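You operate a simulated robot arm through the tools that you are given. There is no shell and no other tool.

Carry out the task below with a simulated robot arm. There is one attempt and no reset: what you move stays moved.

## Task
Put the job card's ringed cylinder on the silver tip, clamp it and switch on.
Fine: ring colour as the card says under BOOSTER; swing arm over it, its black knob at TIGHT before the power goes on; amplitude and time by the card; no stroke.

It is judged by the outcome, as a careful person would: the job done as asked, and still so three seconds after it is handed in. It fails if anything else is knocked over, pushed out of place, dropped, spilled or broken.

## Robot
A 7-joint arm with a two-finger gripper, on a carriage that runs on a rail from [1429, -1852] to [-25, 32] (x, y) and turns from -166 to 166 degrees about z. Base frame: it is fixed where the carriage stands at the start and does not move with it; the origin is on the floor, on the carriage's upright axis, x ahead of it, y to its left, z up. Lengths are in mm, angles in degrees, forces in N, time in s.
It reaches about 1269 mm from its shoulder. Its first joint turns from -149.0 to 149.0 degrees. Places, roughly: amplitude knob [1700, -1000, 900]; black knob on the welder swing arm [1500, -600, 1200]; black pressure knob [2100, -1400, 900]; black valve with a blue cap [1750, -1250, 1000]; black-ringed cylinder, green-ringed cylinder, purp [2000, -1250, 1000]; blue clamp arm [2000, -1300, 1100]; blue test button [2200, -1500, 900]; blue valve with a green cap [1750, -1250, 1000]; blue valve with a white cap [1750, -1250, 1000]; depth stop knob [1700, -800, 1200]; green start button [1500, -1100, 900]; grey valve with a blue cap [1750, -1250, 1000]; red power switch [1700, -1100, 900]; red vent lever [2300, -1600, 1000]; silver tip [2000, -1000, 1000]; steel block with a green band [2000, -1250, 1000]; steel block with a red band [2000, -1250, 1000]; steel nest [1250, -500, 750]; time knob [1800, -1000, 900]; welder control box [1800, -1000, 900]; welder swing arm [1500, -600, 1200]; white valve with a blue cap [1500, -1250, 1000]. Payload 2.45 kg.
Tool frame: the origin (TCP) lies between the finger pads and is the grasp point; the fingertips stand 26 mm ahead of it; z points along the fingers, y is the line along which they close. The gripper opens to 96 mm; its body begins 69 mm behind the TCP.
Orientation is told as [roll, pitch, yaw] about the base's x, y, z axes, in that order, counted from this pose: with the fingers straight down and closing along the base's y, the tool's x points along the base's -x, its y along +y and its z along -z.

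## Interface
- The arm moves only by the tool drive_tool. Its argument "moves" is a list of rows, each an object of numbers (a shift or turn left out is 0, a gripper value left out holds the last): "wx", "wy", "wz": the turn, a rotation vector about the tool's x, y, z in degrees; "x", "y", "z": the shift along the tool's x, y, z in cm; "grip": the gripper command, from -1 (fully open) to 1 (shut), values between in proportion. In form: [{"wx": .., "wy": .., "wz": .., "x": .., "y": .., "z": .., "grip": ..}, ...]. A call has 1 to 20 rows; each row shifts and turns the commanded pose from where the row before left it, along the tool's axes as they then stand. A row lasts 0.2 s, in which the tool goes at most 50 mm and 8.6 degrees; a call with a longer step from one row to the next is refused whole, and so is a gripper value outside its range. A pose out of reach is approached as far as the arm can. The call stops where the force on the tool passes 40 N (or 10 N more than at its start, if that is more) or the arm is blocked; 0.2 s more then pass. Each finger travels about 79.9 mm/s and halts on what it meets, pressing with about 29 N; the grip force reading is that of the motor and also rises with nothing between the fingers. The clock runs only during rows and for 0.2 s after the last one: add rows that do not move to give the fingers time. The reply holds the time, the measured pose of the TCP, the force on the tool along the base axes, the opening and the grip force, in the units named above and with some noise, with the torque about the TCP (base axes, N m) and any sound that the robot's microphone picked up.
- Cameras (640 x 400 px; columns grow to the right, rows downward): "scene" is now at [43.2, 170.6, 1639.3]; the picture's right is [0.01, -1.00, 0.00], its down [-0.54, -0.00, -0.84] and it looks along [0.84, 0.00, -0.54] (base axes); focal length 275 px, centre (320, 200). "wrist" rides on the gripper at [82, 3, -98] in the tool frame; the picture's right is [-0.04, 1.00, 0.00], its down [-0.73, -0.03, -0.68] and it looks along [-0.68, -0.03, 0.73] (tool axes); focal length 256 px, centre (320, 200). There is no depth. A picture from a camera that has moved, and an enlarged one, comes with that camera's place and axes in the base frame and with its lens.
- grab_frame(camera): a new picture of that camera. No time passes.
- lift_body(by): slides the trunk up (or, below 0, down) by that many mm; the arm and the scene camera ride with it, the base frame stays. It gives what a move gives, with no picture.
- drive_base(legs): drives the robot by 1 to 6 legs, each [ahead, left, turn to the left] in mm, mm and degrees, along the robot's own axes; the way and the turn of a leg run together, so that a leg with both is an arc; at most 1500 mm and 180 degrees a leg. The arm and the cameras ride along, it lands a little off, and it stops where it bumps. It keeps to its track: a leg is cut to what the track allows. It gives what a move gives.
- head_to(pan, tilt): turns the head with the scene camera to pan (to the left, within 155 degrees either way) and tilt (down, from -29 to 69), counted from straight ahead of the robot. It gives what a move gives.
- zoom(camera, box): a new picture of the part [left, top, right, bottom] of that camera's present view, enlarged. No time passes.
- job_done(): hands the job in; it is judged then, once.

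Places have to be worked out from the pictures, the camera data and where the tool is seen. Open the gripper and draw the arm clear of the work before you hand the job in, unless the task says otherwise.

The tools are called as name(argument=value, ...) on one line, values as JSON. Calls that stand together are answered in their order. drive_tool: Moves the arm, as the interface text tells. Its arguments: {"type":"object","properties":{"moves":{"type":"array","items":{"type":"object","properties":{"wx":{"type":"number"},"wy":{"type":"number"},"wz":{"type":"number"},"x":{"type":"number"},"y":{"type":"number"},"z":{"type":"number"},"grip":{"type":"number"}}}}},"required":["moves"]} The other tools are called the same way: lift_body (by) moves the trunk up or down; drive_base (legs) drives the base; head_to (pan, tilt) turns the head that bears the scene camera; grab_frame (camera) takes a picture; zoom (camera, box) takes an enlarged picture of a part of a camera's view; job_done () hands the job in.

At the start:

```text
t: 0.0
ee_pos: [913.2, -9.7, 1191.1]
orientation: [0.0, 0.0, 0.0]
contact_force: [-0.4, 0.3, 0.0]
moment: [-0.02, 0.02, 0.01]
width: 96.1
gripper_force: 0.0
trunk travel left (down, up): [-625.0, 85.0]
robot x, y, heading: [-0.8, 0.7, 0.1]
head pan, tilt (commanded): [0.3, 33.0]
```

scene: 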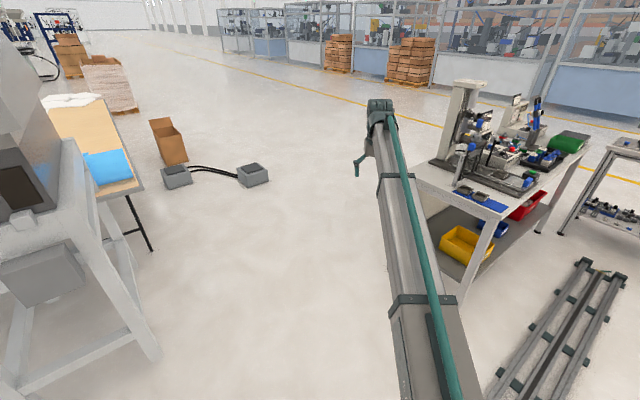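
wrist: 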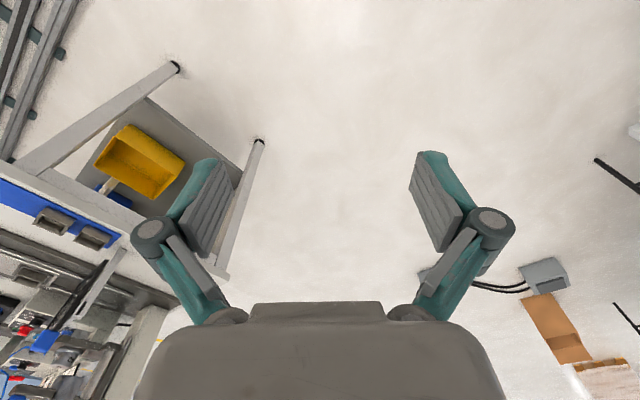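

The bench with the welder stands to the right of the arm. I'll zoom in on it and turn the head toward it for a better view.

zoom(camera="scene", box=[400, 60, 640, 210])

head_to(pan=-35, tilt=25)

grab_frame(camera="scene")

```text
2.67 times, centred on (520, 135) of scene
camera zoom: at [43.2, 170.6, 1639.3], right [0.01, -1.0, 0.0], down [-0.54, 0.0, -0.84], along [0.84, 0.0, -0.54], focal length 733 px, centre (-213, 373)
```

zoom: 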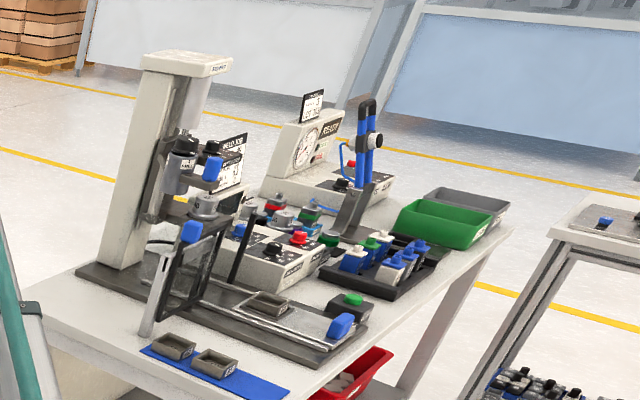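

```text
t: 1.0
ee_pos: [913.6, -9.2, 1191.7]
orientation: [0.0, 0.0, 0.1]
contact_force: [0.1, 0.1, 0.2]
moment: [0.0, -0.01, -0.03]
width: 96.1
gripper_force: 0.0
trunk travel left (down, up): [-625.0, 85.0]
robot x, y, heading: [0.2, 2.3, -0.2]
head pan, tilt (commanded): [-35.0, 25.0]
```

```text
taken
camera scene: at [29.6, 117.3, 1651.9], right [-0.57, -0.82, 0.0], down [-0.35, 0.24, -0.91], along [0.74, -0.52, -0.42], focal length 275 px, centre (320, 200)
```

scene: 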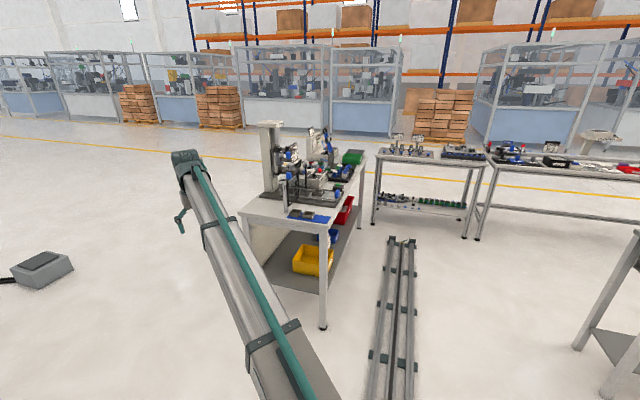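

The bench lies left of the rail, about 0.7–0.8 m off it. Before driving along I'll pull the arm in and raise it so it cannot sweep into the machines.

drive_tool(moves=[{"x": 4, "z": -2.5}, {"x": 4, "z": -2.5}, {"x": 4, "z": -2.5}, {"x": 4, "z": -2.5}, {"x": 4, "z": -2.5}, {"x": 4, "z": -2.5}, {"x": 4, "z": -2.5}, {"x": 4, "z": -2.5}, {"x": 4, "z": -2.5}, {"x": 4, "z": -2.5}])

grab_frame(camera="scene")

```text
t: 3.2
ee_pos: [645.3, -11.5, 1202.6]
orientation: [0.1, -1.8, 0.0]
contact_force: [-0.4, -0.5, 0.1]
moment: [0.03, 0.0, 0.01]
width: 96.1
gripper_force: 0.2
out of reach, approached as far as the arm can: row 4, 5, 6, 7, 8, 9, 10
trunk travel left (down, up): [-625.0, 85.0]
robot x, y, heading: [1.0, 1.5, 0.0]
head pan, tilt (commanded): [-35.0, 25.0]
```

```text
taken
camera scene: at [28.6, 117.3, 1652.0], right [-0.57, -0.82, 0.0], down [-0.35, 0.24, -0.91], along [0.74, -0.52, -0.42], focal length 275 px, centre (320, 200)
```

scene: 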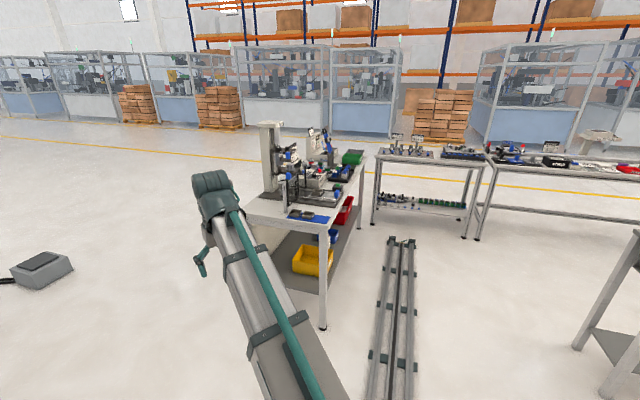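

The arm folds to about 645 mm out while pointing down. I'll turn it along the rail so that it stays off the bench and drive toward the bench middle, then look at the bench with the head panned left.

drive_base(legs=[[0, 0, -52.3], [1000, 0, 0]])

head_to(pan=60, tilt=35)

grab_frame(camera="scene")

```text
t: 10.7
ee_pos: [988.2, -1302.1, 1202.6]
orientation: [0.1, -1.7, -52.5]
contact_force: [0.0, 0.3, 0.1]
moment: [0.04, 0.01, -0.01]
width: 96.0
gripper_force: 0.0
trunk travel left (down, up): [-625.0, 85.0]
robot x, y, heading: [601.1, -782.2, -52.6]
head pan, tilt (commanded): [-35.0, 25.0]
```

```text
t: 12.4
ee_pos: [988.8, -1302.3, 1202.3]
orientation: [-0.1, -1.7, -52.5]
contact_force: [0.3, 0.5, 0.6]
moment: [0.03, -0.01, -0.01]
width: 95.9
gripper_force: 0.0
trunk travel left (down, up): [-625.0, 85.0]
robot x, y, heading: [601.1, -777.7, -52.6]
head pan, tilt (commanded): [60.0, 35.0]
```

```text
taken
camera scene: at [797.8, -631.8, 1636.2], right [0.13, -0.99, 0.0], down [-0.57, -0.07, -0.82], along [0.81, 0.11, -0.57], focal length 275 px, centre (320, 200)
```

scene: 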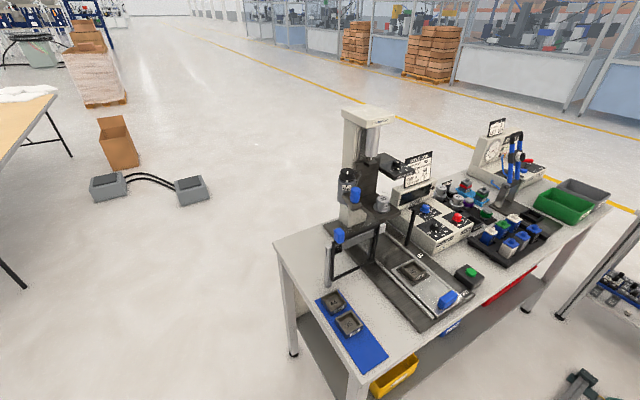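

The view is much better now. I'll zoom in on the welder, its card and the tester.

zoom(camera="scene", box=[320, 140, 480, 240])

zoom(camera="scene", box=[400, 160, 560, 260])

zoom(camera="scene", box=[400, 145, 440, 170])

zoom(camera="scene", box=[460, 110, 620, 210])

```text
4.00 times, centred on (400, 190) of scene
camera zoom: at [797.8, -631.8, 1636.2], right [0.13, -0.99, 0.0], down [-0.57, -0.07, -0.82], along [0.81, 0.11, -0.57], focal length 1099 px, centre (0, 240)
```

zoom: 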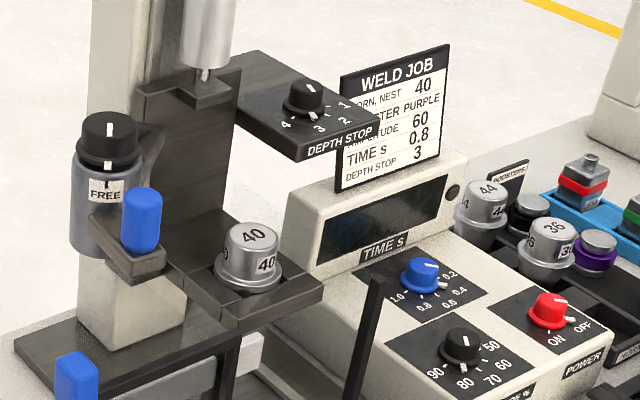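

```text
4.00 times, centred on (480, 210) of scene
camera zoom: at [797.8, -631.8, 1636.2], right [0.13, -0.99, 0.0], down [-0.57, -0.07, -0.82], along [0.81, 0.11, -0.57], focal length 1099 px, centre (-320, 160)
```

zoom: 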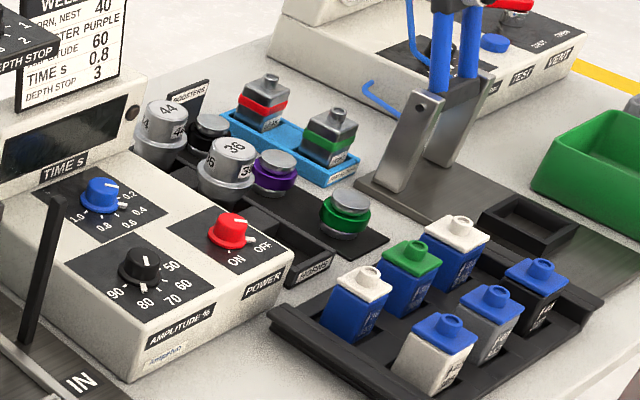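

```text
16.00 times, centred on (420, 158) of scene
camera zoom: at [797.8, -631.8, 1636.2], right [0.13, -0.99, 0.0], down [-0.57, -0.07, -0.82], along [0.81, 0.11, -0.57], focal length 4397 px, centre (-1280, 880)
```

zoom: 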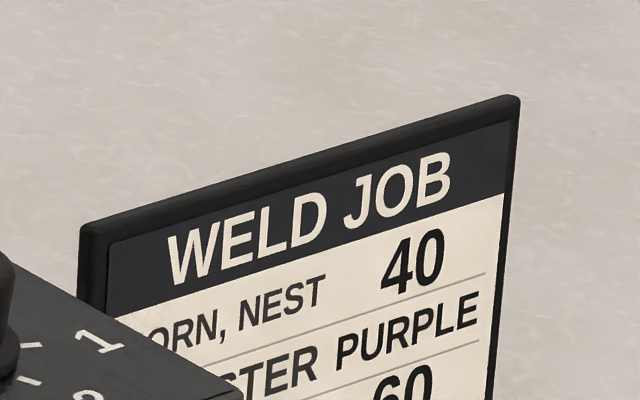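

```text
4.00 times, centred on (540, 160) of scene
camera zoom: at [797.8, -631.8, 1636.2], right [0.13, -0.99, 0.0], down [-0.57, -0.07, -0.82], along [0.81, 0.11, -0.57], focal length 1099 px, centre (-560, 360)
```

zoom: 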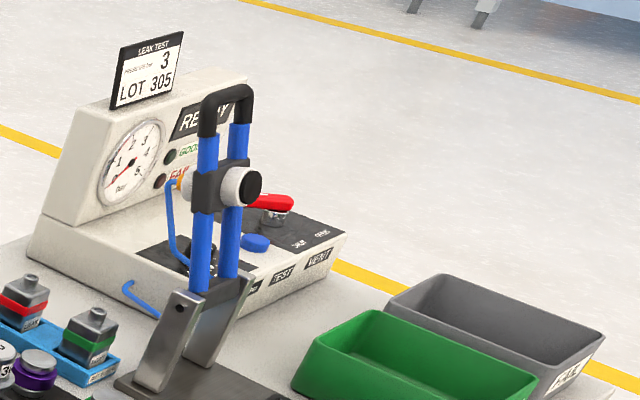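

The card reads: horn/nest 40, BOOSTER PURPLE, amplitude 60, time 0.8 s. I'll drive further along to see the set-up from another side for triangulation.

drive_base(legs=[[600, 0, 0]])

head_to(pan=95, tilt=35)

grab_frame(camera="scene")

```text
t: 15.8
ee_pos: [1347.5, -1777.7, 1201.8]
orientation: [0.0, -1.7, -53.1]
contact_force: [0.4, -1.2, 0.3]
moment: [0.0, 0.01, 0.0]
width: 96.1
gripper_force: 0.1
trunk travel left (down, up): [-625.0, 85.0]
robot x, y, heading: [968.4, -1253.4, -53.0]
head pan, tilt (commanded): [60.0, 35.0]
```

```text
t: 16.8
ee_pos: [1347.0, -1778.1, 1202.2]
orientation: [-0.1, -1.7, -53.0]
contact_force: [0.1, 0.5, -0.2]
moment: [0.0, 0.01, 0.0]
width: 96.1
gripper_force: 0.0
trunk travel left (down, up): [-625.0, 85.0]
robot x, y, heading: [970.6, -1254.6, -53.4]
head pan, tilt (commanded): [95.0, 35.0]
```

```text
taken
camera scene: at [1141.7, -1057.4, 1636.2], right [0.67, -0.74, 0.0], down [-0.43, -0.38, -0.82], along [0.61, 0.55, -0.57], focal length 275 px, centre (320, 200)
```

scene: 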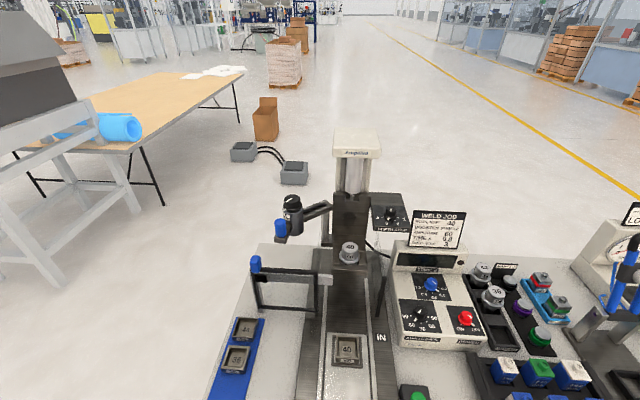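

zoom(camera="scene", box=[240, 180, 400, 280])

zoom(camera="scene", box=[380, 240, 580, 365])

zoom(camera="scene", box=[390, 200, 470, 250])

zoom(camera="scene", box=[240, 260, 464, 400])

```text
4.00 times, centred on (320, 230) of scene
camera zoom: at [1141.7, -1057.4, 1636.2], right [0.67, -0.74, 0.0], down [-0.43, -0.38, -0.82], along [0.61, 0.55, -0.57], focal length 1099 px, centre (320, 80)
```

zoom: 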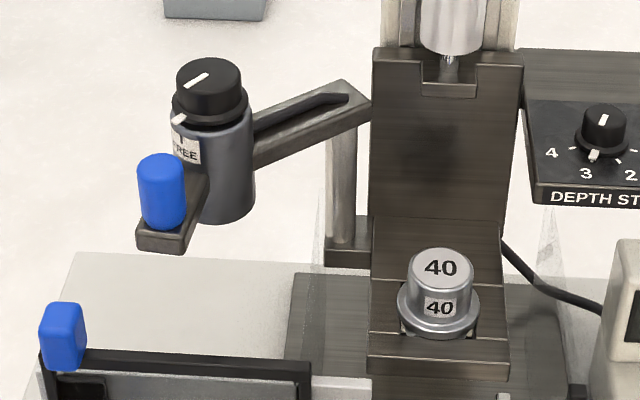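

```text
3.20 times, centred on (480, 302) of scene
camera zoom: at [1141.7, -1057.4, 1636.2], right [0.67, -0.74, 0.0], down [-0.43, -0.38, -0.82], along [0.61, 0.55, -0.57], focal length 880 px, centre (-192, -128)
```

zoom: 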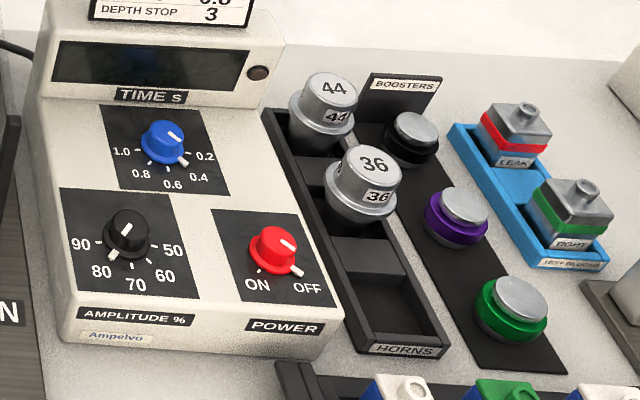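

```text
8.00 times, centred on (430, 225) of scene
camera zoom: at [1141.7, -1057.4, 1636.2], right [0.67, -0.74, 0.0], down [-0.43, -0.38, -0.82], along [0.61, 0.55, -0.57], focal length 2199 px, centre (-560, 0)
```

zoom: 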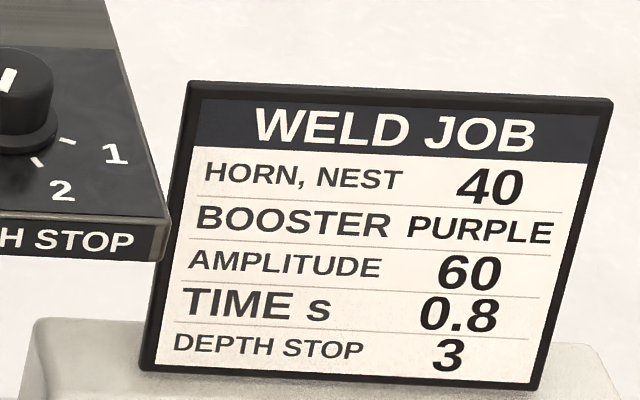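

```text
2.86 times, centred on (352, 330) of scene
camera zoom: at [1141.7, -1057.4, 1636.2], right [0.67, -0.74, 0.0], down [-0.43, -0.38, -0.82], along [0.61, 0.55, -0.57], focal length 785 px, centre (229, -171)
```

zoom: 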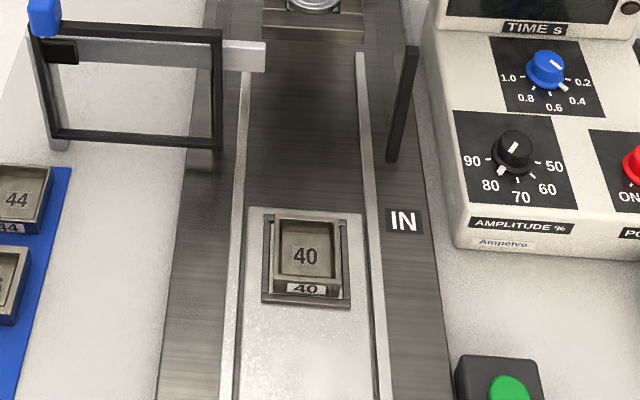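

Horn 40 sits in the machine as the stack's tip, at about (1607, -750, 1091). The purple-ringed booster is at about (1941, -1184, 890), the swing arm knob near (1515, -626, 1236), and the depth stop already reads 3. I'll raise the trunk for clearance, drive level with the bench middle and turn to face it.

lift_body(by=80)

drive_base(legs=[[215, 0, 0], [0, 0, 90.8]])

head_to(pan=0, tilt=45)

grab_frame(camera="scene")

grab_frame(camera="wrist")

```text
t: 18.0
ee_pos: [1348.0, -1778.1, 1282.3]
orientation: [0.0, -1.7, -53.0]
contact_force: [0.5, 0.4, -0.9]
moment: [-0.01, 0.02, -0.02]
width: 95.9
gripper_force: 0.2
trunk travel left (down, up): [-705.0, 5.0]
robot x, y, heading: [966.6, -1259.0, -52.6]
head pan, tilt (commanded): [95.0, 35.0]
```

```text
t: 23.5
ee_pos: [1618.7, -1040.8, 1281.5]
orientation: [0.0, -1.7, 37.4]
contact_force: [0.5, 0.5, 0.3]
moment: [-0.02, 0.01, 0.04]
width: 95.8
gripper_force: 0.1
trunk travel left (down, up): [-705.0, 5.0]
robot x, y, heading: [1100.7, -1424.4, 37.9]
head pan, tilt (commanded): [95.0, 35.0]
```

```text
t: 25.2
ee_pos: [1618.6, -1040.8, 1282.5]
orientation: [-0.1, -1.8, 37.4]
contact_force: [0.2, -0.4, -0.9]
moment: [0.02, -0.01, -0.01]
width: 96.1
gripper_force: 0.0
trunk travel left (down, up): [-705.0, 5.0]
robot x, y, heading: [1098.4, -1424.9, 37.4]
head pan, tilt (commanded): [0.0, 45.0]
```

```text
taken
camera scene: at [1023.8, -1266.9, 1701.4], right [0.61, -0.79, 0.0], down [-0.56, -0.43, -0.71], along [0.56, 0.43, -0.71], focal length 275 px, centre (320, 200)
```

scene: 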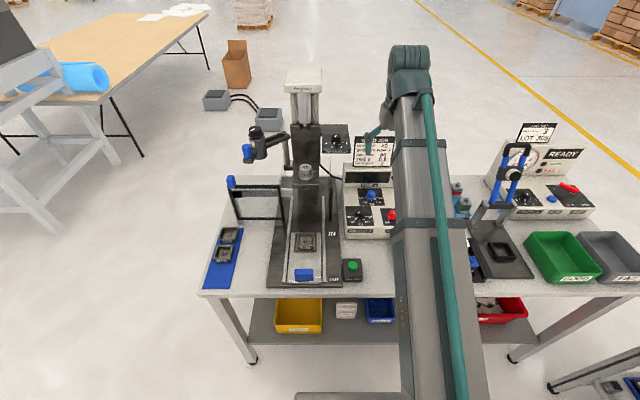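

```text
taken
camera wrist: at [1549.6, -1089.2, 1378.6], right [-0.58, 0.82, 0.0], down [0.58, 0.41, 0.7], along [0.57, 0.4, -0.71], focal length 256 px, centre (320, 200)
```

wrist: 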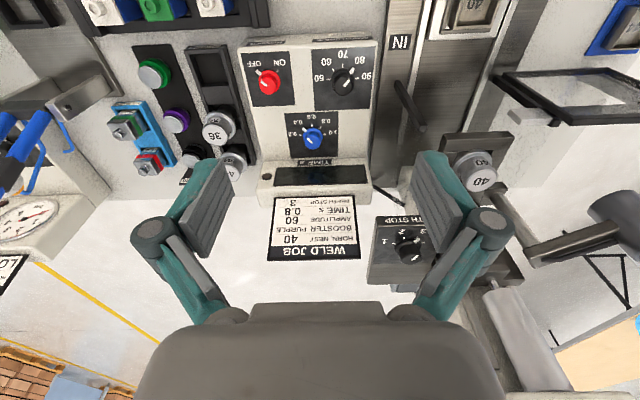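

The wrist camera sees the whole panel. I'll zoom in on the dials and on the booster rack to get pointer positions.

zoom(camera="wrist", box=[230, 30, 390, 130])

zoom(camera="wrist", box=[240, 80, 400, 180])

zoom(camera="wrist", box=[90, 40, 250, 140])

zoom(camera="wrist", box=[370, 80, 640, 250])

zoom(camera="scene", box=[200, 90, 400, 215])

```text
4.00 times, centred on (310, 80) of wrist
camera zoom: at [1549.6, -1089.2, 1378.6], right [-0.58, 0.82, 0.0], down [0.58, 0.41, 0.7], along [0.57, 0.4, -0.71], focal length 1024 px, centre (360, 680)
```

zoom: 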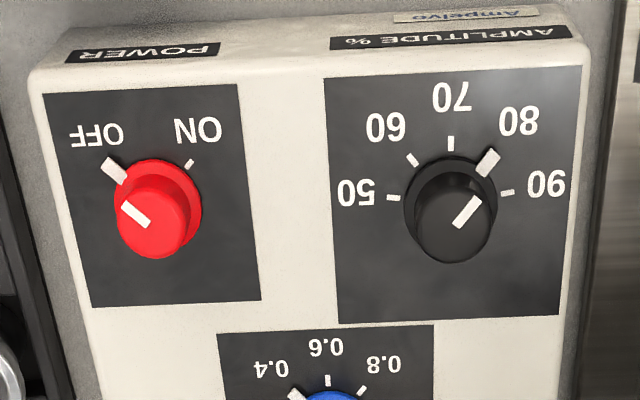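

```text
4.00 times, centred on (320, 130) of wrist
camera zoom: at [1549.6, -1089.2, 1378.6], right [-0.58, 0.82, 0.0], down [0.58, 0.41, 0.7], along [0.57, 0.4, -0.71], focal length 1024 px, centre (320, 480)
```

zoom: 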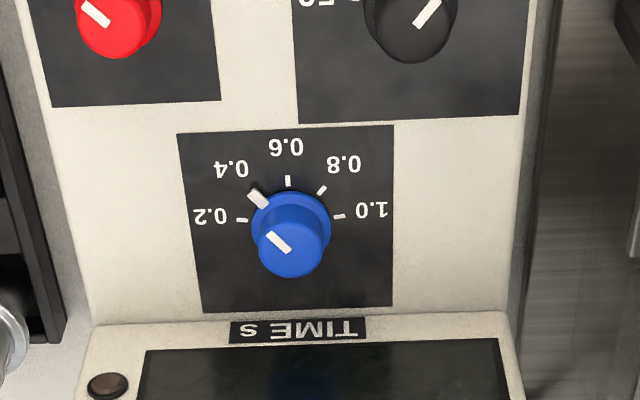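

```text
4.00 times, centred on (170, 90) of wrist
camera zoom: at [1549.6, -1089.2, 1378.6], right [-0.58, 0.82, 0.0], down [0.58, 0.41, 0.7], along [0.57, 0.4, -0.71], focal length 1024 px, centre (920, 640)
```

zoom: 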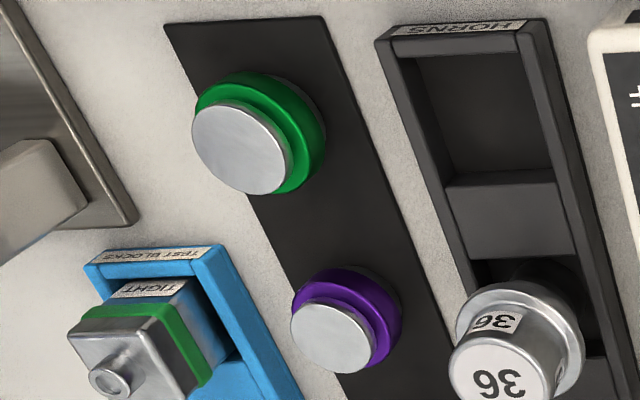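

```text
2.35 times, centred on (505, 165) of wrist
camera zoom: at [1549.6, -1089.2, 1378.6], right [-0.58, 0.82, 0.0], down [0.58, 0.41, 0.7], along [0.57, 0.4, -0.71], focal length 602 px, centre (-115, 282)
```

zoom: 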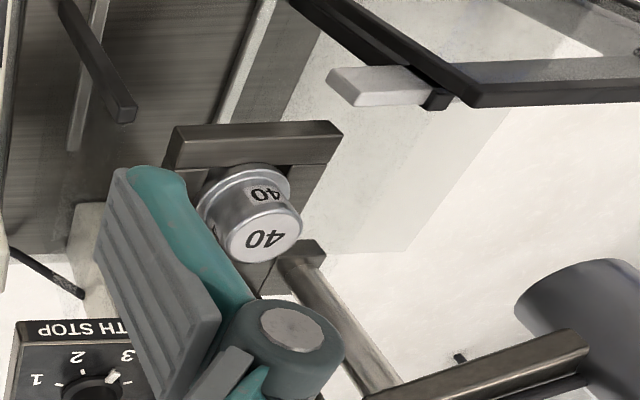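

```text
3.20 times, centred on (300, 152) of scene
camera zoom: at [1023.8, -1266.9, 1701.4], right [0.61, -0.79, 0.0], down [-0.56, -0.43, -0.71], along [0.56, 0.43, -0.71], focal length 880 px, centre (384, 352)
```

zoom: 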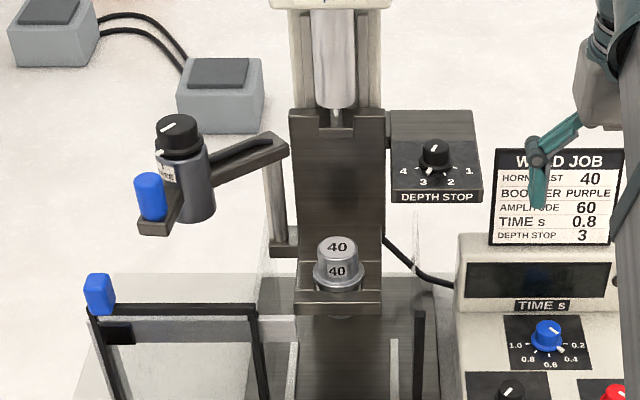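

The dials now read clearly: amplitude at 80 (needs 60), time at 0.4 (needs 0.8), power OFF, with the steps about 45° apart. The purple booster is near (1941, -1187), and its neighbours are close, so I'll approach it with the fingers on the free diagonal. First a small test move, to see how commanded and measured poses relate.

drive_tool(moves=[{"x": -2, "y": -3.9}, {"x": -2, "y": -3.9}])

```text
t: 25.8
ee_pos: [1697.8, -1079.7, 1285.3]
orientation: [0.1, -1.6, 37.5]
contact_force: [0.8, -0.2, -0.7]
moment: [0.02, 0.01, 0.01]
width: 95.9
gripper_force: 0.1
trunk travel left (down, up): [-705.0, 5.0]
robot x, y, heading: [1098.1, -1427.5, 37.5]
head pan, tilt (commanded): [0.0, 45.0]
```

Commanded and measured shifts agree. I continue over the purple booster, levelling the tool, turning it 45° and coming down to about z 1085 to look closely.

drive_tool(moves=[{"x": -2.1, "y": -3.9, "wy": 1.6}, {"x": -2.1, "y": -3.9}, {"x": -2.1, "y": -3.9}, {"x": -2.1, "y": -3.9}, {"x": -2.1, "y": -3.9}, {"x": -2.1, "y": -3.9}, {"wz": 7.5, "z": 3.3}, {"wz": 7.5, "z": 3.3}, {"wz": 7.5, "z": 3.3}, {"wz": 7.5, "z": 3.3}, {"wz": 7.5, "z": 3.3}, {"wz": 7.5, "z": 3.3}])

grab_frame(camera="wrist")

grab_frame(camera="scene")

```text
t: 28.4
ee_pos: [1942.8, -1187.8, 1087.3]
orientation: [0.1, -0.1, -7.6]
contact_force: [0.6, -0.8, 0.3]
moment: [0.0, 0.0, 0.04]
width: 96.0
gripper_force: 0.0
trunk travel left (down, up): [-705.0, 5.0]
robot x, y, heading: [1095.4, -1423.1, 37.7]
head pan, tilt (commanded): [0.0, 45.0]
```

```text
taken
camera wrist: at [1861.0, -1173.3, 1186.3], right [0.17, 0.98, 0.0], down [0.72, -0.13, 0.68], along [0.67, -0.12, -0.73], focal length 256 px, centre (320, 200)
```

wrist: 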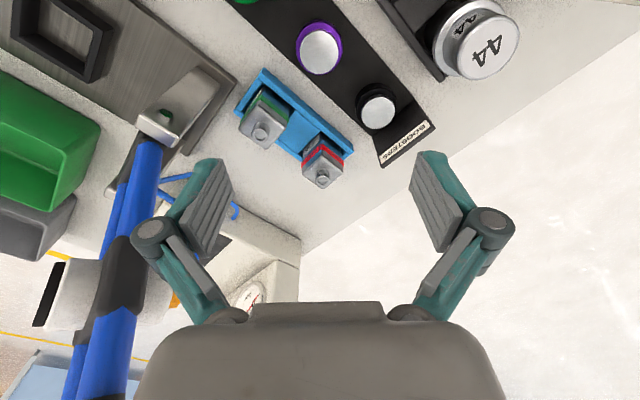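

```text
taken
camera scene: at [1024.1, -1266.9, 1701.4], right [0.61, -0.79, 0.0], down [-0.56, -0.43, -0.71], along [0.56, 0.43, -0.71], focal length 275 px, centre (320, 200)
```

scene: 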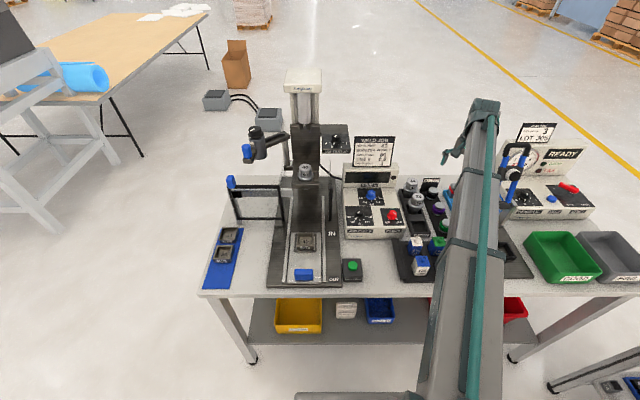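

The purple booster is centred near (320, 50) in the wrist view, and the neighbours leave the diagonal free. I'll zoom in to measure its position and shape.

zoom(camera="wrist", box=[256, 0, 416, 100])

zoom(camera="scene", box=[390, 170, 470, 220])

```text
4.00 times, centred on (336, 50) of wrist
camera zoom: at [1861.0, -1173.3, 1186.3], right [0.17, 0.98, 0.0], down [0.72, -0.13, 0.68], along [0.67, -0.12, -0.73], focal length 1024 px, centre (256, 800)
```

zoom: 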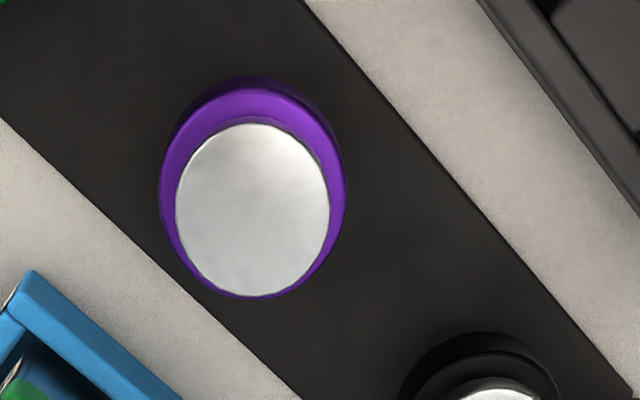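

```text
8.00 times, centred on (430, 195) of scene
camera zoom: at [1024.1, -1266.9, 1701.4], right [0.61, -0.79, 0.0], down [-0.56, -0.43, -0.71], along [0.56, 0.43, -0.71], focal length 2199 px, centre (-560, 240)
```

zoom: 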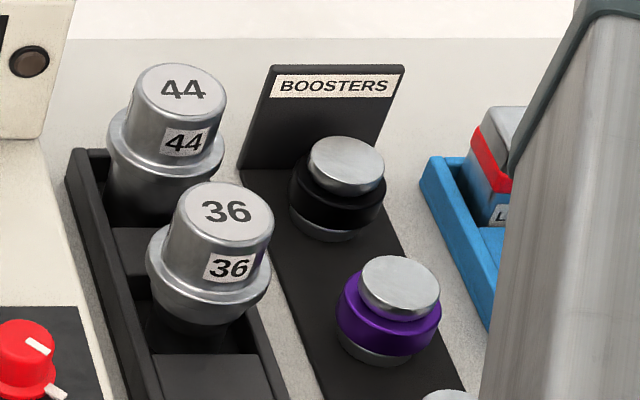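

To fix the booster's height I need parallax, so I back the tool off 150 mm along its own x and look again.

drive_tool(moves=[{"x": 5}, {"x": 5}, {"x": 5}])

zoom(camera="wrist", box=[240, 100, 400, 200])

grab_frame(camera="wrist")

```text
t: 29.2
ee_pos: [1791.6, -1168.7, 1085.5]
orientation: [0.1, -0.2, -7.6]
contact_force: [-0.5, -0.2, 0.5]
moment: [0.0, -0.02, 0.0]
width: 96.0
gripper_force: 0.0
trunk travel left (down, up): [-705.0, 5.0]
robot x, y, heading: [1103.0, -1421.8, 37.7]
head pan, tilt (commanded): [0.0, 45.0]
```

```text
4.00 times, centred on (320, 150) of wrist
camera zoom: at [1710.7, -1155.0, 1185.0], right [0.17, 0.99, 0.0], down [0.72, -0.13, 0.68], along [0.67, -0.12, -0.73], focal length 1024 px, centre (320, 400)
```

zoom: 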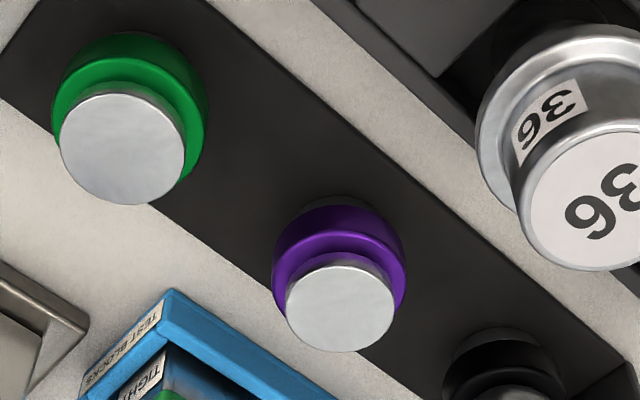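

```text
taken
camera wrist: at [1710.7, -1155.0, 1185.0], right [0.17, 0.99, 0.0], down [0.72, -0.13, 0.68], along [0.67, -0.12, -0.73], focal length 256 px, centre (320, 200)
```

wrist: 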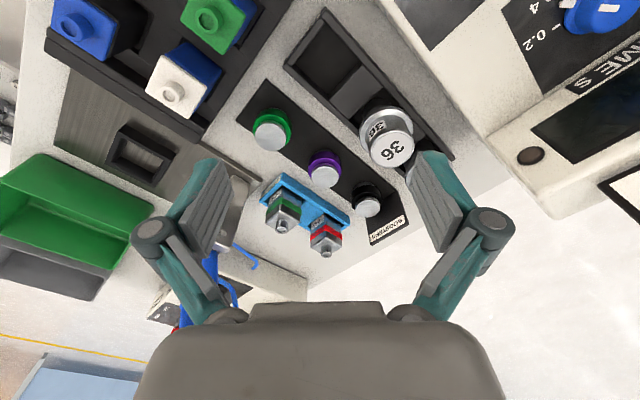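

Both wrist views agree: the purple booster's top centre is at about (1924.3, -1186.1, 907.5). Its top is about 37–40 mm across, its ring about 47 mm, and it stands about 35 mm tall. The blue tray's corner lies right on my present closing line, so I'll turn further to close nearly along the row of boosters. First I check the finger size.

zoom(camera="wrist", box=[380, 120, 540, 220])

drive_tool(moves=[{"wz": 8}, {"wz": 8}, {"wz": 8}, {"wz": 8}])

grab_frame(camera="wrist")

```text
4.00 times, centred on (460, 170) of wrist
camera zoom: at [1710.7, -1155.0, 1185.0], right [0.17, 0.99, 0.0], down [0.72, -0.13, 0.68], along [0.67, -0.12, -0.73], focal length 1024 px, centre (-240, 320)
```

zoom: 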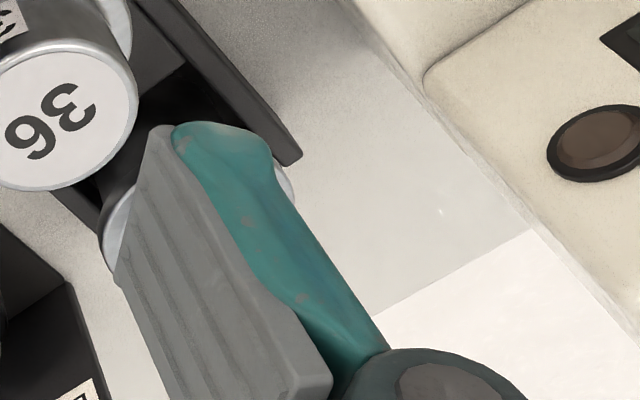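

```text
t: 30.2
ee_pos: [1792.5, -1166.9, 1085.4]
orientation: [0.1, -0.1, -39.8]
contact_force: [0.5, -0.3, 0.5]
moment: [0.05, 0.0, 0.0]
width: 95.9
gripper_force: 0.1
trunk travel left (down, up): [-705.0, 5.0]
robot x, y, heading: [1099.5, -1424.6, 37.4]
head pan, tilt (commanded): [0.0, 45.0]
```

```text
taken
camera wrist: at [1730.7, -1113.1, 1184.7], right [0.67, 0.74, 0.0], down [0.54, -0.49, 0.68], along [0.51, -0.45, -0.73], focal length 256 px, centre (320, 200)
```

wrist: 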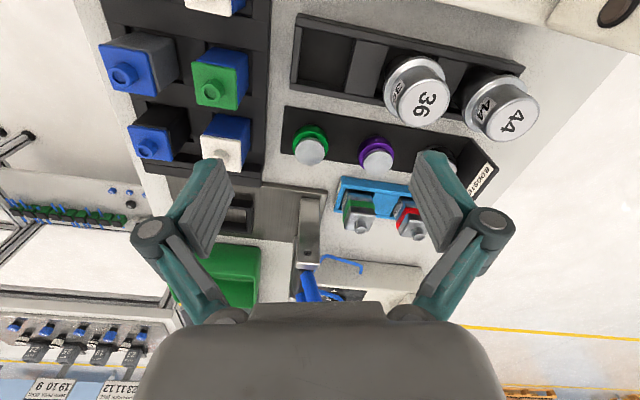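

The fingers are roughly 25 mm wide and 20 mm thick. Now I move over the booster, narrow the opening to about 66 mm, and descend to z≈965 for a check.

drive_tool(moves=[{"x": -3.8, "y": 2.32, "grip": -0.38}, {"x": -3.8, "y": 2.32}, {"x": -3.76, "y": 2.32}, {"z": 4}, {"z": 4}, {"z": 4}, {}])

grab_frame(camera="wrist")

zoom(camera="wrist", box=[220, 60, 460, 210])

zoom(camera="scene", box=[380, 150, 540, 250])

```text
t: 31.8
ee_pos: [1923.9, -1183.7, 965.8]
orientation: [0.1, -0.1, -39.6]
contact_force: [0.7, 0.0, 0.4]
moment: [-0.02, 0.0, 0.02]
width: 66.2
gripper_force: 0.1
trunk travel left (down, up): [-705.0, 5.0]
robot x, y, heading: [1096.7, -1424.8, 37.4]
head pan, tilt (commanded): [0.0, 45.0]
```

```text
taken
camera wrist: at [1862.2, -1129.9, 1064.9], right [0.67, 0.74, 0.0], down [0.55, -0.49, 0.68], along [0.51, -0.45, -0.73], focal length 256 px, centre (320, 200)
```

wrist: 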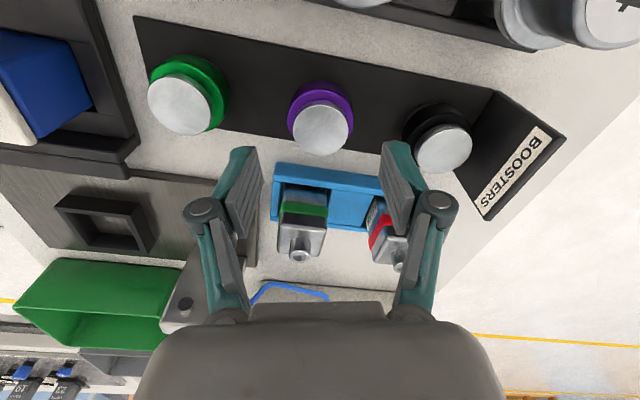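

```text
2.67 times, centred on (340, 135) of wrist
camera zoom: at [1862.2, -1129.9, 1064.9], right [0.67, 0.74, 0.0], down [0.55, -0.49, 0.68], along [0.51, -0.45, -0.73], focal length 683 px, centre (267, 373)
```

zoom: 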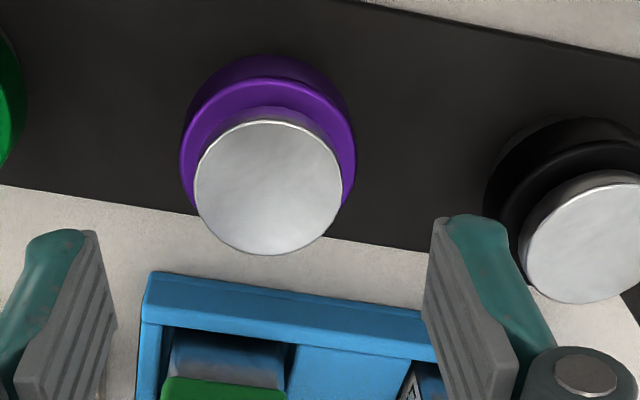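

```text
4.00 times, centred on (460, 200) of scene
camera zoom: at [1023.7, -1267.0, 1701.4], right [0.61, -0.79, 0.0], down [-0.56, -0.43, -0.71], along [0.56, 0.43, -0.71], focal length 1099 px, centre (-240, 200)
```

zoom: 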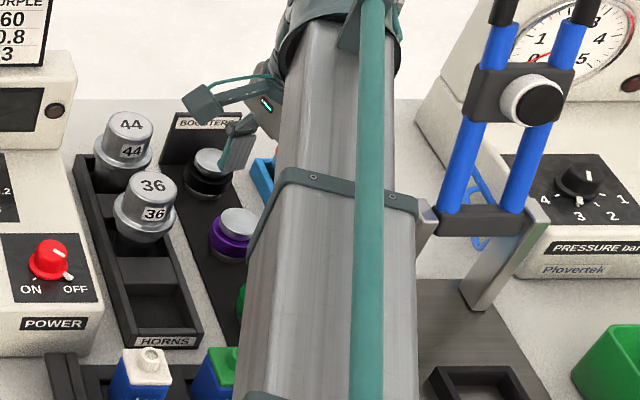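

This view puts the booster at (1923.5, -1185.5), within 2 mm of the TCP. I narrow the opening to about 59 mm, centre, and descend so the fingertips straddle the ring.

drive_tool(moves=[{"x": -0.08, "y": -0.16, "grip": -0.23}, {}, {"z": 2}, {"z": 2}, {"z": 1.4}, {}])

grab_frame(camera="wrist")

zoom(camera="scene", box=[400, 165, 480, 215])

```text
t: 33.2
ee_pos: [1924.9, -1188.6, 913.5]
orientation: [0.0, -0.2, -39.6]
contact_force: [0.4, -0.1, 0.0]
moment: [-0.01, 0.04, 0.02]
width: 58.9
gripper_force: 0.1
trunk travel left (down, up): [-705.0, 5.0]
robot x, y, heading: [1099.3, -1424.2, 37.2]
head pan, tilt (commanded): [0.0, 45.0]
```

```text
taken
camera wrist: at [1862.4, -1133.4, 1011.4], right [0.67, 0.74, 0.0], down [0.55, -0.49, 0.68], along [0.51, -0.45, -0.73], focal length 256 px, centre (320, 200)
```

wrist: 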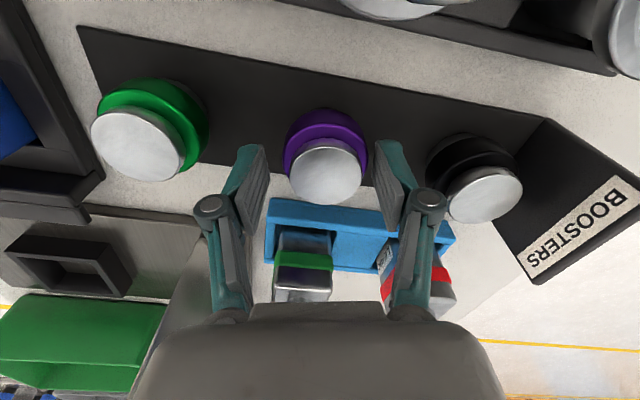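

```text
8.00 times, centred on (440, 190) of scene
camera zoom: at [1023.8, -1267.0, 1701.4], right [0.61, -0.79, 0.0], down [-0.56, -0.43, -0.71], along [0.56, 0.43, -0.71], focal length 2199 px, centre (-640, 280)
```

zoom: 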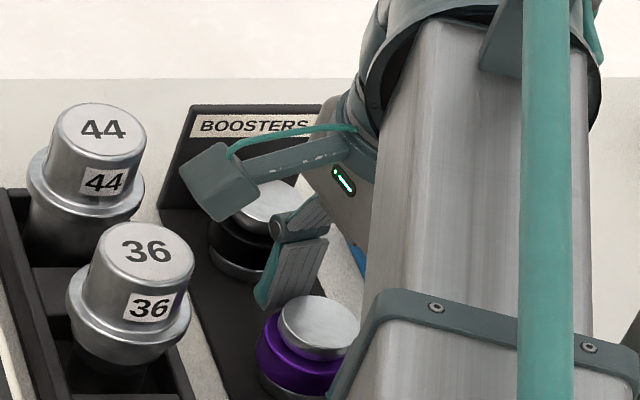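

Laterally the booster sits between the fingers. I zoom in to confirm centring before the last few millimetres.

zoom(camera="wrist", box=[220, 90, 460, 240])

```text
2.67 times, centred on (340, 165) of wrist
camera zoom: at [1862.4, -1133.4, 1011.4], right [0.67, 0.74, 0.0], down [0.55, -0.49, 0.68], along [0.51, -0.45, -0.73], focal length 683 px, centre (267, 293)
```

zoom: 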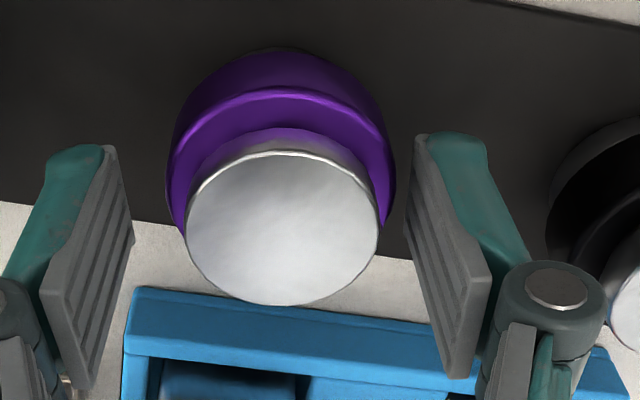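

The booster is about 2.5 mm toward +y and 1.6 mm toward +x of the tool centre. I correct that, go down the last 11 mm, and close.

drive_tool(moves=[{"x": 0.16, "y": 0.25}, {"z": 0.6}, {"z": 0.5}, {}])

zoom(camera="wrist", box=[220, 90, 460, 240])

```text
t: 34.2
ee_pos: [1925.7, -1186.0, 901.1]
orientation: [0.1, 0.0, -39.6]
contact_force: [-0.1, -0.6, -0.4]
moment: [-0.02, 0.02, -0.01]
width: 59.0
gripper_force: 0.1
trunk travel left (down, up): [-705.0, 5.0]
robot x, y, heading: [1103.1, -1420.4, 37.5]
head pan, tilt (commanded): [0.0, 45.0]
```

```text
2.67 times, centred on (340, 165) of wrist
camera zoom: at [1863.6, -1130.5, 999.9], right [0.67, 0.74, 0.0], down [0.55, -0.49, 0.68], along [0.51, -0.45, -0.73], focal length 683 px, centre (267, 293)
```

zoom: 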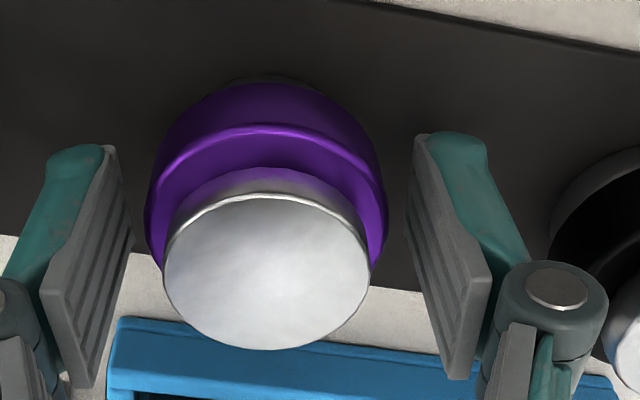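

It is centred now. I close the gripper on the ring.

drive_tool(moves=[{"grip": 1}, {"grip": 1}, {"grip": 1}, {"grip": 1}])

zoom(camera="wrist", box=[220, 90, 460, 240])

```text
t: 35.2
ee_pos: [1924.6, -1184.7, 902.4]
orientation: [0.1, -0.1, -39.6]
contact_force: [0.5, -0.1, -0.6]
moment: [0.01, 0.0, 0.0]
width: 47.2
gripper_force: 29.2
trunk travel left (down, up): [-705.0, 5.0]
robot x, y, heading: [1096.4, -1425.2, 37.2]
head pan, tilt (commanded): [0.0, 45.0]
```

```text
2.67 times, centred on (340, 165) of wrist
camera zoom: at [1863.6, -1130.6, 1000.0], right [0.67, 0.74, 0.0], down [0.55, -0.49, 0.68], along [0.51, -0.45, -0.73], focal length 683 px, centre (267, 293)
```

zoom: 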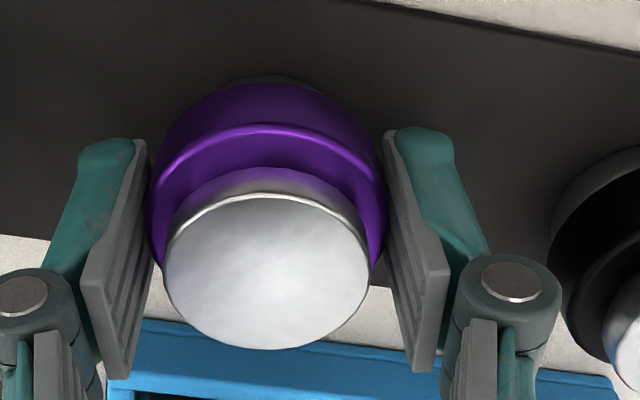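

The ring is held at 47.2 mm with 29 N. I lift straight up.

drive_tool(moves=[{"z": -1}, {"z": -3}, {"z": -4}, {"z": -4.5}, {"z": -4.5}, {"z": -4.5}, {"z": -4.5}, {"z": -4}, {}])

grab_frame(camera="wrist")

```text
t: 37.2
ee_pos: [1924.5, -1184.0, 1203.0]
orientation: [0.1, 0.0, -39.6]
contact_force: [0.4, 0.2, -2.0]
moment: [-0.02, 0.0, -0.01]
width: 47.0
gripper_force: 28.8
trunk travel left (down, up): [-705.0, 5.0]
robot x, y, heading: [1099.5, -1427.7, 37.5]
head pan, tilt (commanded): [0.0, 45.0]
```

```text
taken
camera wrist: at [1863.7, -1130.3, 1301.7], right [0.67, 0.74, 0.0], down [0.55, -0.49, 0.68], along [0.51, -0.45, -0.73], focal length 256 px, centre (320, 200)
```

wrist: 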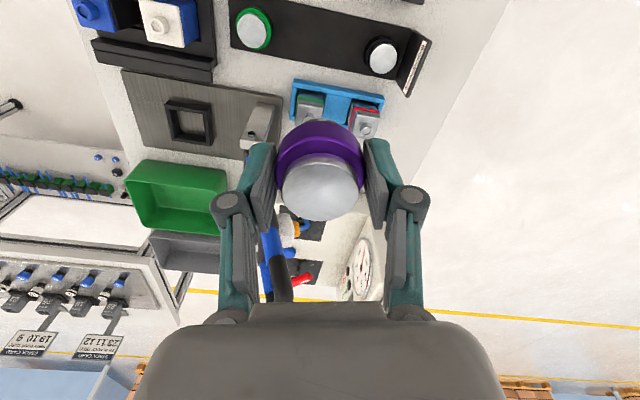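

The booster (about 2 N) is held firmly. I carry it back toward the robot first and then left along the bench at z≈1200, well in front of the card and welder.

drive_tool(moves=[{"x": 0.88, "y": -3.9}, {"x": 0.88, "y": -3.9}, {"x": 0.88, "y": -3.9}, {"x": 0.88, "y": -3.9}, {"x": 4.365, "y": 0.987}, {"x": 4.365, "y": 0.987}, {"x": 4.365, "y": 0.987}, {"x": 4.365, "y": 0.987}, {"x": 4.365, "y": 0.987}, {"x": 4.365, "y": 0.987}, {"x": 4.365, "y": 0.987}, {"x": 4.365, "y": 0.987}, {"x": 4.365, "y": 0.987}, {"x": 4.365, "y": 0.987}, {"x": 4.365, "y": 0.987}, {"x": 4.365, "y": 0.987}])

drive_tool(moves=[{"wz": -8.5}, {"wz": -8.5}, {"wz": -8.5}, {"wz": -8.5}, {"wz": -8.5}, {"wz": -8.5}, {"wz": -8.5}, {"wz": -8.5}, {"wz": -8.5}, {"wz": -0.6}])

grab_frame(camera="wrist")

grab_frame(camera="scene")

```text
t: 40.6
ee_pos: [1471.0, -858.5, 1199.3]
orientation: [0.2, -0.1, -39.6]
contact_force: [0.3, 0.6, -1.4]
moment: [-0.04, -0.02, -0.01]
width: 47.2
gripper_force: 28.7
trunk travel left (down, up): [-705.0, 5.0]
robot x, y, heading: [1100.5, -1424.8, 37.4]
head pan, tilt (commanded): [0.0, 45.0]
```

```text
t: 42.8
ee_pos: [1469.5, -856.7, 1201.7]
orientation: [-0.1, -0.1, 37.7]
contact_force: [-0.4, -0.2, -2.0]
moment: [0.0, -0.01, 0.0]
width: 46.8
gripper_force: 29.6
trunk travel left (down, up): [-705.0, 5.0]
robot x, y, heading: [1098.6, -1420.8, 37.4]
head pan, tilt (commanded): [0.0, 45.0]
```

```text
taken
camera wrist: at [1402.0, -904.4, 1300.1], right [-0.58, 0.82, 0.0], down [0.6, 0.42, 0.68], along [0.56, 0.39, -0.73], focal length 256 px, centre (320, 200)
```

wrist: 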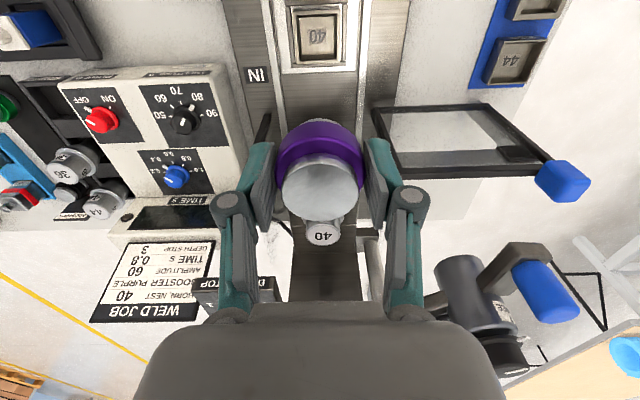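

```text
taken
camera scene: at [1023.9, -1266.9, 1701.3], right [0.61, -0.79, 0.0], down [-0.56, -0.43, -0.71], along [0.56, 0.43, -0.71], focal length 275 px, centre (320, 200)
```

scene: 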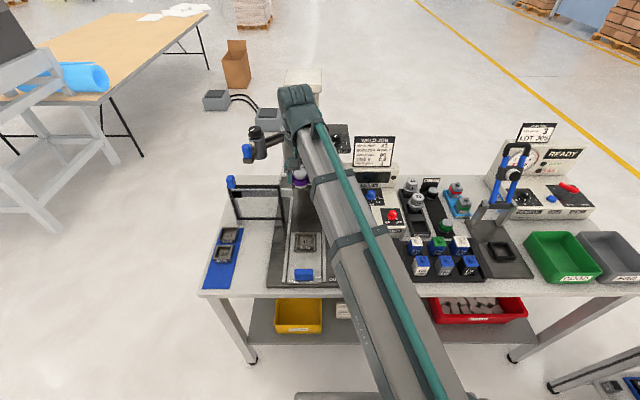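

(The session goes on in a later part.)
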